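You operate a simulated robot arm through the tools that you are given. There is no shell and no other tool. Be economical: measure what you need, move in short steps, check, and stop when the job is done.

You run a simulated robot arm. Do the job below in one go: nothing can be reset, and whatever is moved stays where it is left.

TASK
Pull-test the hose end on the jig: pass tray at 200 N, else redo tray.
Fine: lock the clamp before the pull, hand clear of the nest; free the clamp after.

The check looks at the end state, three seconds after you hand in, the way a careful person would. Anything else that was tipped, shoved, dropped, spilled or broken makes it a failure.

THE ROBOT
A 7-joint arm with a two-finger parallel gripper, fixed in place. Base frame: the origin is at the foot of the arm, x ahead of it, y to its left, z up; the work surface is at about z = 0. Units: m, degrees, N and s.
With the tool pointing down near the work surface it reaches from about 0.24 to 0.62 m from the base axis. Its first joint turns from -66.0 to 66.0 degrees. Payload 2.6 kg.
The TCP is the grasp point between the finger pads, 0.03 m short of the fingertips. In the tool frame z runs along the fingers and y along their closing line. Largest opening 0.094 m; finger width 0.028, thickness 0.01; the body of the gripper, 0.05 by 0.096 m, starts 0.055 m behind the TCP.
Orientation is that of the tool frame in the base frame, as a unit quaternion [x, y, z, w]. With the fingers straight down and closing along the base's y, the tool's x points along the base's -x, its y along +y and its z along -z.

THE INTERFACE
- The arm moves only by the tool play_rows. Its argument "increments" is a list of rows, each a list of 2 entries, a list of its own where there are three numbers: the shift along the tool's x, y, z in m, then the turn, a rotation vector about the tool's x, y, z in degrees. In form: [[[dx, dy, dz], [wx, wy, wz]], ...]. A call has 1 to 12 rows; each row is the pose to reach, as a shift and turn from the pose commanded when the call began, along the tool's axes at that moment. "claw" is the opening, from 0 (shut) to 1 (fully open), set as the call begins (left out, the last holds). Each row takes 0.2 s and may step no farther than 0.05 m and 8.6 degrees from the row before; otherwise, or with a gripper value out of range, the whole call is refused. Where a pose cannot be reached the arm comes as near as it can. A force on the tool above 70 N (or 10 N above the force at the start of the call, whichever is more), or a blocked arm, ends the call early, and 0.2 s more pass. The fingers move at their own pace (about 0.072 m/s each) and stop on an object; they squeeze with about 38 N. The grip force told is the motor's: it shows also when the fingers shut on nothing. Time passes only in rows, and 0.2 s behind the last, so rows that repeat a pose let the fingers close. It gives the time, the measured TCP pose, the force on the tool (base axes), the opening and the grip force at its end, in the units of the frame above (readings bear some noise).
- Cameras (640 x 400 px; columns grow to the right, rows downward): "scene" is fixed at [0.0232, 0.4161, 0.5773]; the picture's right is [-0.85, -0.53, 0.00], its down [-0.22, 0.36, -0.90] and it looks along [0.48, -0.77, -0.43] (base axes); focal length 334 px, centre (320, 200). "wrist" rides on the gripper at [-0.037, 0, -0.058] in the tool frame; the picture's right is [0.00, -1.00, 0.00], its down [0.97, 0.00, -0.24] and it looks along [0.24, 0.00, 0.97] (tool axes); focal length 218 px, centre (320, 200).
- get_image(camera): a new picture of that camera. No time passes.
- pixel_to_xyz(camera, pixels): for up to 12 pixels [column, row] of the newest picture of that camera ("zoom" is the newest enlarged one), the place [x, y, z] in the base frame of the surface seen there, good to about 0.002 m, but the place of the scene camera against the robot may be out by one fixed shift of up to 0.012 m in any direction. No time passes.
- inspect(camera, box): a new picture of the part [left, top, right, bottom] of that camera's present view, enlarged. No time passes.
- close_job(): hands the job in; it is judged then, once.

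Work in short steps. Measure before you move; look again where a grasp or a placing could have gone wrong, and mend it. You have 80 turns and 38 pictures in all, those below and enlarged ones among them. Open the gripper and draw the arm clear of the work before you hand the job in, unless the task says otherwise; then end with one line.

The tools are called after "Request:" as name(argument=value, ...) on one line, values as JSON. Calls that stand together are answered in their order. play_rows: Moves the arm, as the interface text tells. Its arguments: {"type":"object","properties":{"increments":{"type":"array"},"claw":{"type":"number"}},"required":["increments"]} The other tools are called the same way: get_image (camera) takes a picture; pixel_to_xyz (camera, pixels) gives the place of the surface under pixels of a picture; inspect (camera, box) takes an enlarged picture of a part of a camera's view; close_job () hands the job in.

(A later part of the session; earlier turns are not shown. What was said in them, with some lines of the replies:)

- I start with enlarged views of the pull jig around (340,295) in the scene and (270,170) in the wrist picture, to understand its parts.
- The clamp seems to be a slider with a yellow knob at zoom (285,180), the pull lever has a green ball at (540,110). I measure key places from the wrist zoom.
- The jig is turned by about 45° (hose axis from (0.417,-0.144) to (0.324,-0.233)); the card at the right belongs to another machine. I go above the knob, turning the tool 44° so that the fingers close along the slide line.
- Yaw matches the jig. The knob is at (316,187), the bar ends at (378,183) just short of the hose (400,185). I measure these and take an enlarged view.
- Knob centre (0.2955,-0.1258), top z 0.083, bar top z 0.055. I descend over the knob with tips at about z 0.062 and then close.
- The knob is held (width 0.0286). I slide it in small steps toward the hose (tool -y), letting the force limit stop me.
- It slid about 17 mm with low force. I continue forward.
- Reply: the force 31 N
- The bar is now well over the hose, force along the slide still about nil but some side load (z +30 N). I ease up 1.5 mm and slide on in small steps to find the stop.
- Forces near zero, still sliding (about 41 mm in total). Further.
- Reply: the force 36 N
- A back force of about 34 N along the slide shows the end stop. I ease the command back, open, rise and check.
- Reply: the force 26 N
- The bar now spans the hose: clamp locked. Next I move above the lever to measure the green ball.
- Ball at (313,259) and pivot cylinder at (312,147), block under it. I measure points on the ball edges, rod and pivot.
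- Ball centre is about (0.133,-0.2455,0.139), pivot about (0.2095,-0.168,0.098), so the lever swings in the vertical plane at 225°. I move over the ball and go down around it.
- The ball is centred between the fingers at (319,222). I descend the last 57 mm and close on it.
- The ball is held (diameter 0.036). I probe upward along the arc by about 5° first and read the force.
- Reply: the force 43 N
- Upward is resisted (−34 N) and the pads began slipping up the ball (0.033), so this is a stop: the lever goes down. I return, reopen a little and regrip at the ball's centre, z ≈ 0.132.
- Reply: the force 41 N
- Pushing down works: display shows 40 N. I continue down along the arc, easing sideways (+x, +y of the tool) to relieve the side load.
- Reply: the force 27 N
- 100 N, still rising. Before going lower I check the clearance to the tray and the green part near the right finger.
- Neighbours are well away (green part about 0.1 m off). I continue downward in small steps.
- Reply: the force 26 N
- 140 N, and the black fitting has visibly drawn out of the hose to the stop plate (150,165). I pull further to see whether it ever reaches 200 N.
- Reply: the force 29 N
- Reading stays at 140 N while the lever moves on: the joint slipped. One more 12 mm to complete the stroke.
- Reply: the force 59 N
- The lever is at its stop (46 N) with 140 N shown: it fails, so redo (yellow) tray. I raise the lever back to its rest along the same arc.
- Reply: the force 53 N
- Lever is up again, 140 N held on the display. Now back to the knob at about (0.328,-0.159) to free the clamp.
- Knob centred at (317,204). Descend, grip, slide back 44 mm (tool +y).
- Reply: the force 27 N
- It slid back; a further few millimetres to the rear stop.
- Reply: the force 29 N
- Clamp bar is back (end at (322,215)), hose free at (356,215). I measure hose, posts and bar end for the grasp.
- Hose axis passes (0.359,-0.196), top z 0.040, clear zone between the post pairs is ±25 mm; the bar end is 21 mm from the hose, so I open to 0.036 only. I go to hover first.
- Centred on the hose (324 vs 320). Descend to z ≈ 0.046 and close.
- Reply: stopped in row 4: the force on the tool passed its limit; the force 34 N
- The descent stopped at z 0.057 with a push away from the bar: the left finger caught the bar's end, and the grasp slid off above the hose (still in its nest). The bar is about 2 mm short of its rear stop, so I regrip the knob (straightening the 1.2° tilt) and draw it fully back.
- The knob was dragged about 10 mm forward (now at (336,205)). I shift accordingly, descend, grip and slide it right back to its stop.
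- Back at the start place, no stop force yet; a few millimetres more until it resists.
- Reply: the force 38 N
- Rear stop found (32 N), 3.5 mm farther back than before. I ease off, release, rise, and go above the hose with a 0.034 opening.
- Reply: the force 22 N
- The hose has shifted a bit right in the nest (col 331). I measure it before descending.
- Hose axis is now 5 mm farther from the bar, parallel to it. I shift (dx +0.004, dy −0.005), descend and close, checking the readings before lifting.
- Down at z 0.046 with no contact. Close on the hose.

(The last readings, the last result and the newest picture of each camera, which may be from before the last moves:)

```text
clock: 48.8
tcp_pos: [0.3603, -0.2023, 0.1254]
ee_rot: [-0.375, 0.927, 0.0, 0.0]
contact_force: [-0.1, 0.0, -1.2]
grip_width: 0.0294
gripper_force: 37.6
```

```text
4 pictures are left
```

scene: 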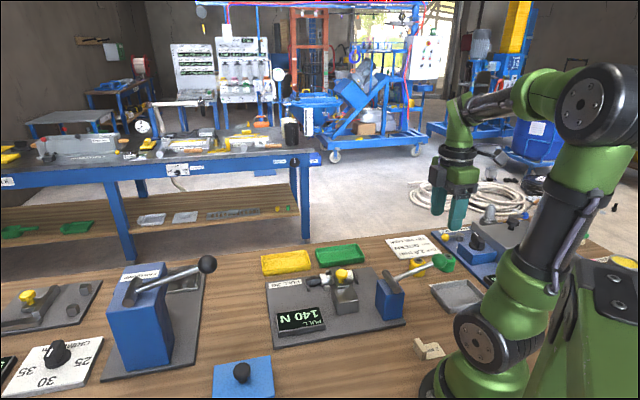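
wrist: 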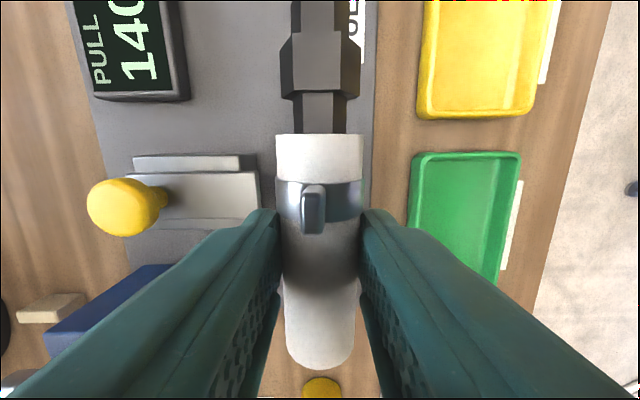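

Hose and fitting came up together (width 0.029). I measure the yellow tray's corners from the last scene picture and the present wrist picture.

Request:
pixel_to_xyz(camera="scene", pixels=[[262, 258], [308, 252], [310, 266], [264, 274], [286, 262], [271, 283], [318, 248], [359, 243], [363, 259], [321, 266]])

Request:
pixel_to_xyz(camera="wrist", pixels=[[420, 115], [533, 113], [437, 5], [547, 10], [480, 70], [318, 140], [318, 355], [320, 60], [320, 10], [414, 156], [517, 156], [505, 105]])

```text
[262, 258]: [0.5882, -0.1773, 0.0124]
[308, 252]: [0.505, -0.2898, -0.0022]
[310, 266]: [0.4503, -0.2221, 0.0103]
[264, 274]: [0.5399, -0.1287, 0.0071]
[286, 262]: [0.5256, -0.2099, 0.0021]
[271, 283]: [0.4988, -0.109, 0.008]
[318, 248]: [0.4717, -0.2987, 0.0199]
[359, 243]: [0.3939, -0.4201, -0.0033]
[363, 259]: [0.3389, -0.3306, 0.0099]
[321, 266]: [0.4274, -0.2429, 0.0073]
```

```text
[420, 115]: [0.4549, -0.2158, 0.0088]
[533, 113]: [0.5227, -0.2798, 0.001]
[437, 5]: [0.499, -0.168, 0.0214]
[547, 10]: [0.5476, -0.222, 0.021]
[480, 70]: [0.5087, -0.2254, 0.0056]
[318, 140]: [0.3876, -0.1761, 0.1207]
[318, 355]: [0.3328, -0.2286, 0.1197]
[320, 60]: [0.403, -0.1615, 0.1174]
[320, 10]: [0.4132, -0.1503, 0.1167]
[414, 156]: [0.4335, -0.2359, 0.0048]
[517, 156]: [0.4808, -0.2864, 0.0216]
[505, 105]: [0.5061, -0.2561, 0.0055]
```

Tray spans about .177–.307 along the hose line and .468–.543 across, centre near (0.525,-0.195); the piece's middle lies 23 mm from the TCP toward the fitting. I move over it at height so the piece is centred, then look.

Request:
play_rows(increments=[[[-0.025, -0.025, -0.01], [0, 0, 0]], [[-0.05, -0.05, -0.01], [0, 0, 0]], [[-0.075, -0.075, -0.01], [0, 0, 0]], [[-0.1, -0.101, -0.01], [0, 0, 0]], [[-0.1, -0.101, 0.02], [0, 0, 0]], [[-0.1, -0.101, 0.04], [0, 0, 0]], [[-0.1, -0.101, 0.04], [0, 0, 0]]])

Request:
get_image(camera="wrist")

```text
clock: 50.4
tcp_pos: [0.5021, -0.2049, 0.0865]
ee_rot: [-0.374, 0.927, 0.0, 0.0]
contact_force: [0.2, 0.0, -1.5]
grip_width: 0.0294
gripper_force: 38.1
```

```text
3 pictures are left
```

wrist: 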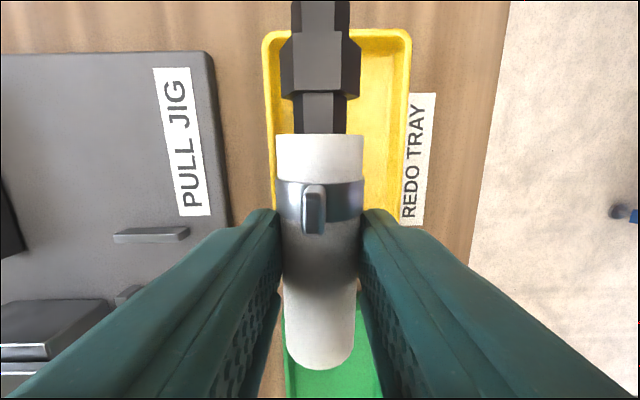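

The tray lies ahead, centre column about 338 near the far end; I measure its rims here.

Request:
pixel_to_xyz(camera="wrist", pixels=[[268, 45], [407, 45], [385, 34], [270, 120], [408, 120], [270, 190], [275, 205], [380, 80], [385, 150], [318, 140], [320, 365], [320, 5]])

```text
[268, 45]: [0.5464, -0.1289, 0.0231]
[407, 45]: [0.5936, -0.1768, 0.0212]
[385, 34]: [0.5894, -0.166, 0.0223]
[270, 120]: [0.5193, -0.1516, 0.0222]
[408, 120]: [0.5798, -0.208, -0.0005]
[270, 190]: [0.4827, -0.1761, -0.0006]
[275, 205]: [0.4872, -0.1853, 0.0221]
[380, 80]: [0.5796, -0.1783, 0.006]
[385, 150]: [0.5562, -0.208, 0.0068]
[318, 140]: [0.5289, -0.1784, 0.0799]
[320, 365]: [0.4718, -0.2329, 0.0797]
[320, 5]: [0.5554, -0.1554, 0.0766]
```

The piece needs +10 mm across and about 6 mm toward the far end. I shift, lower to TCP z ≈ 0.041 in small steps.

Request:
play_rows(increments=[[[-0.0065, -0.01, 0], [0, 0, 0]], [[-0.0065, -0.01, 0.02], [0, 0, 0]], [[-0.0065, -0.01, 0.032], [0, 0, 0]], [[-0.0065, -0.01, 0.04], [0, 0, 0]], [[-0.0065, -0.01, 0.044], [0, 0, 0]], [[-0.0065, -0.01, 0.044], [0, 0, 0]]])

Request:
get_image(camera="wrist")

```text
clock: 51.8
tcp_pos: [0.515, -0.2076, 0.0418]
ee_rot: [-0.374, 0.927, 0.0, 0.0]
contact_force: [0.9, 0.1, -1.8]
grip_width: 0.0293
gripper_force: 38.4
```

```text
2 pictures are left
```

wrist: 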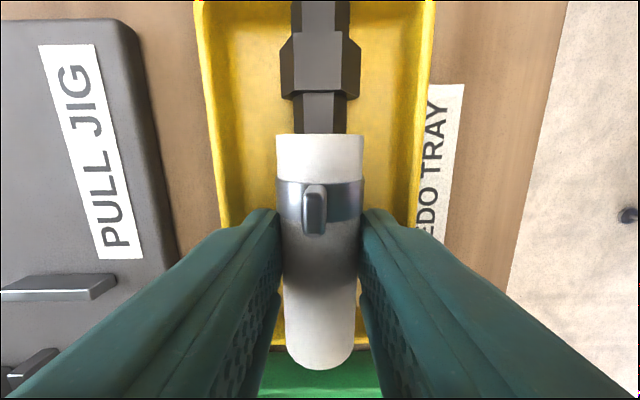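

No contact yet; I check whether the hose end (320,370) is inside the near rim (about (270,340)).

Request:
pixel_to_xyz(camera="wrist", pixels=[[272, 338], [272, 332], [275, 345], [364, 340], [361, 345], [320, 365], [320, 355], [320, 5], [315, 369]])

```text
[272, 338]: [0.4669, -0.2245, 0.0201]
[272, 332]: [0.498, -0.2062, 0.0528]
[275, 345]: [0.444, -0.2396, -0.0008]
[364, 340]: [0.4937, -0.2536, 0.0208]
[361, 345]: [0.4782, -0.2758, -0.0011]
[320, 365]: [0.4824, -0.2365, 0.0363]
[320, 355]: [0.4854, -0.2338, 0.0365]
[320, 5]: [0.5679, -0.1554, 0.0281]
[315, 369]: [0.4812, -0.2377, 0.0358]
```

No contact force although the hose bottom is already below the rim height, so it is inside. I lower 3 mm with a 1 mm shift to the far side and release with a small opening.

Request:
play_rows(increments=[[[-0.001, 0, 0.001], [0, 0, 0]], [[-0.001, 0, 0.0025], [0, 0, 0]], [[-0.001, 0, 0.0025], [0, 0, 0]]])

Request:
play_rows(increments=[[[0, 0, 0], [0, 0, 0]], [[0, 0, 0], [0, 0, 0]], [[0, 0, -0.015], [0, 0, 0]], [[0, 0, -0.04], [0, 0, 0]], [[0, 0, -0.08], [0, 0, 0]], [[0, 0, -0.12], [0, 0, 0]], [[0.03, 0.02, -0.15], [0, 0, 0]], [[0.03, 0.02, -0.15], [0, 0, 0]]], claw=0.44)

Request:
get_image(camera="wrist")

```text
clock: 52.6
tcp_pos: [0.5149, -0.2072, 0.0416]
ee_rot: [-0.375, 0.927, -0.001, 0.001]
contact_force: [-7.1, 1.6, 11.9]
grip_width: 0.0294
gripper_force: 38.4
```

```text
clock: 54.4
tcp_pos: [0.4787, -0.2125, 0.1905]
ee_rot: [-0.376, 0.927, 0.001, -0.001]
contact_force: [-0.1, 0.5, -0.2]
grip_width: 0.0413
gripper_force: 0.1
```

```text
1 pictures are left
```

wrist: 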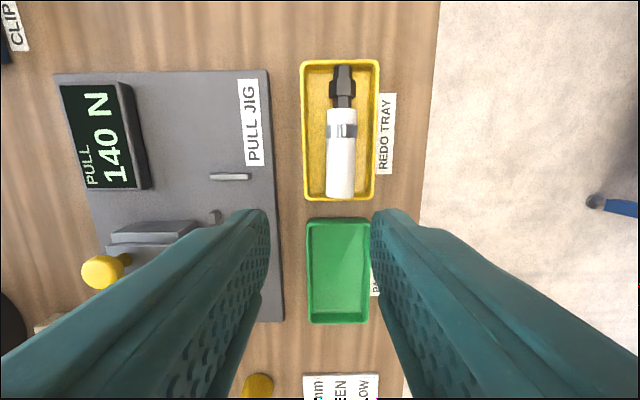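

The hose end lies inside the redo tray. I open the gripper fully, raise the arm clear, and take a last scene view.

Request:
play_rows(increments=[[[0.02, 0, -0.04], [0, 0, 0]], [[0.04, 0, -0.08], [0, 0, 0]], [[0.06, 0, -0.12], [0, 0, 0]], [[0.06, 0, -0.14], [0, 0, 0]], [[0.06, 0, -0.14], [0, 0, 0]]], claw=1)

Request:
inspect(camera="scene", box=[240, 220, 480, 370])

```text
clock: 55.6
tcp_pos: [0.4358, -0.2548, 0.3296]
ee_rot: [-0.375, 0.927, 0.0, 0.0]
contact_force: [0.7, 0.6, 0.9]
grip_width: 0.0942
gripper_force: 0.1
```

```text
2.67 times, centred on (360, 295) of scene
```

zoom: 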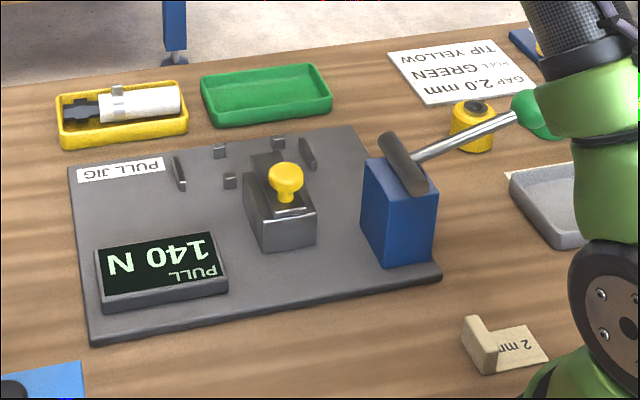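

All is in place: piece in the redo tray, clamp back, lever up, arm clear. I hand in.

Request:
close_job()

```text
The job is handed in.
```

The hose end failed the pull test: it slipped at 140 N, short of 200 N, so it is in the redo tray with the clamp freed, the lever back up and the arm clear.
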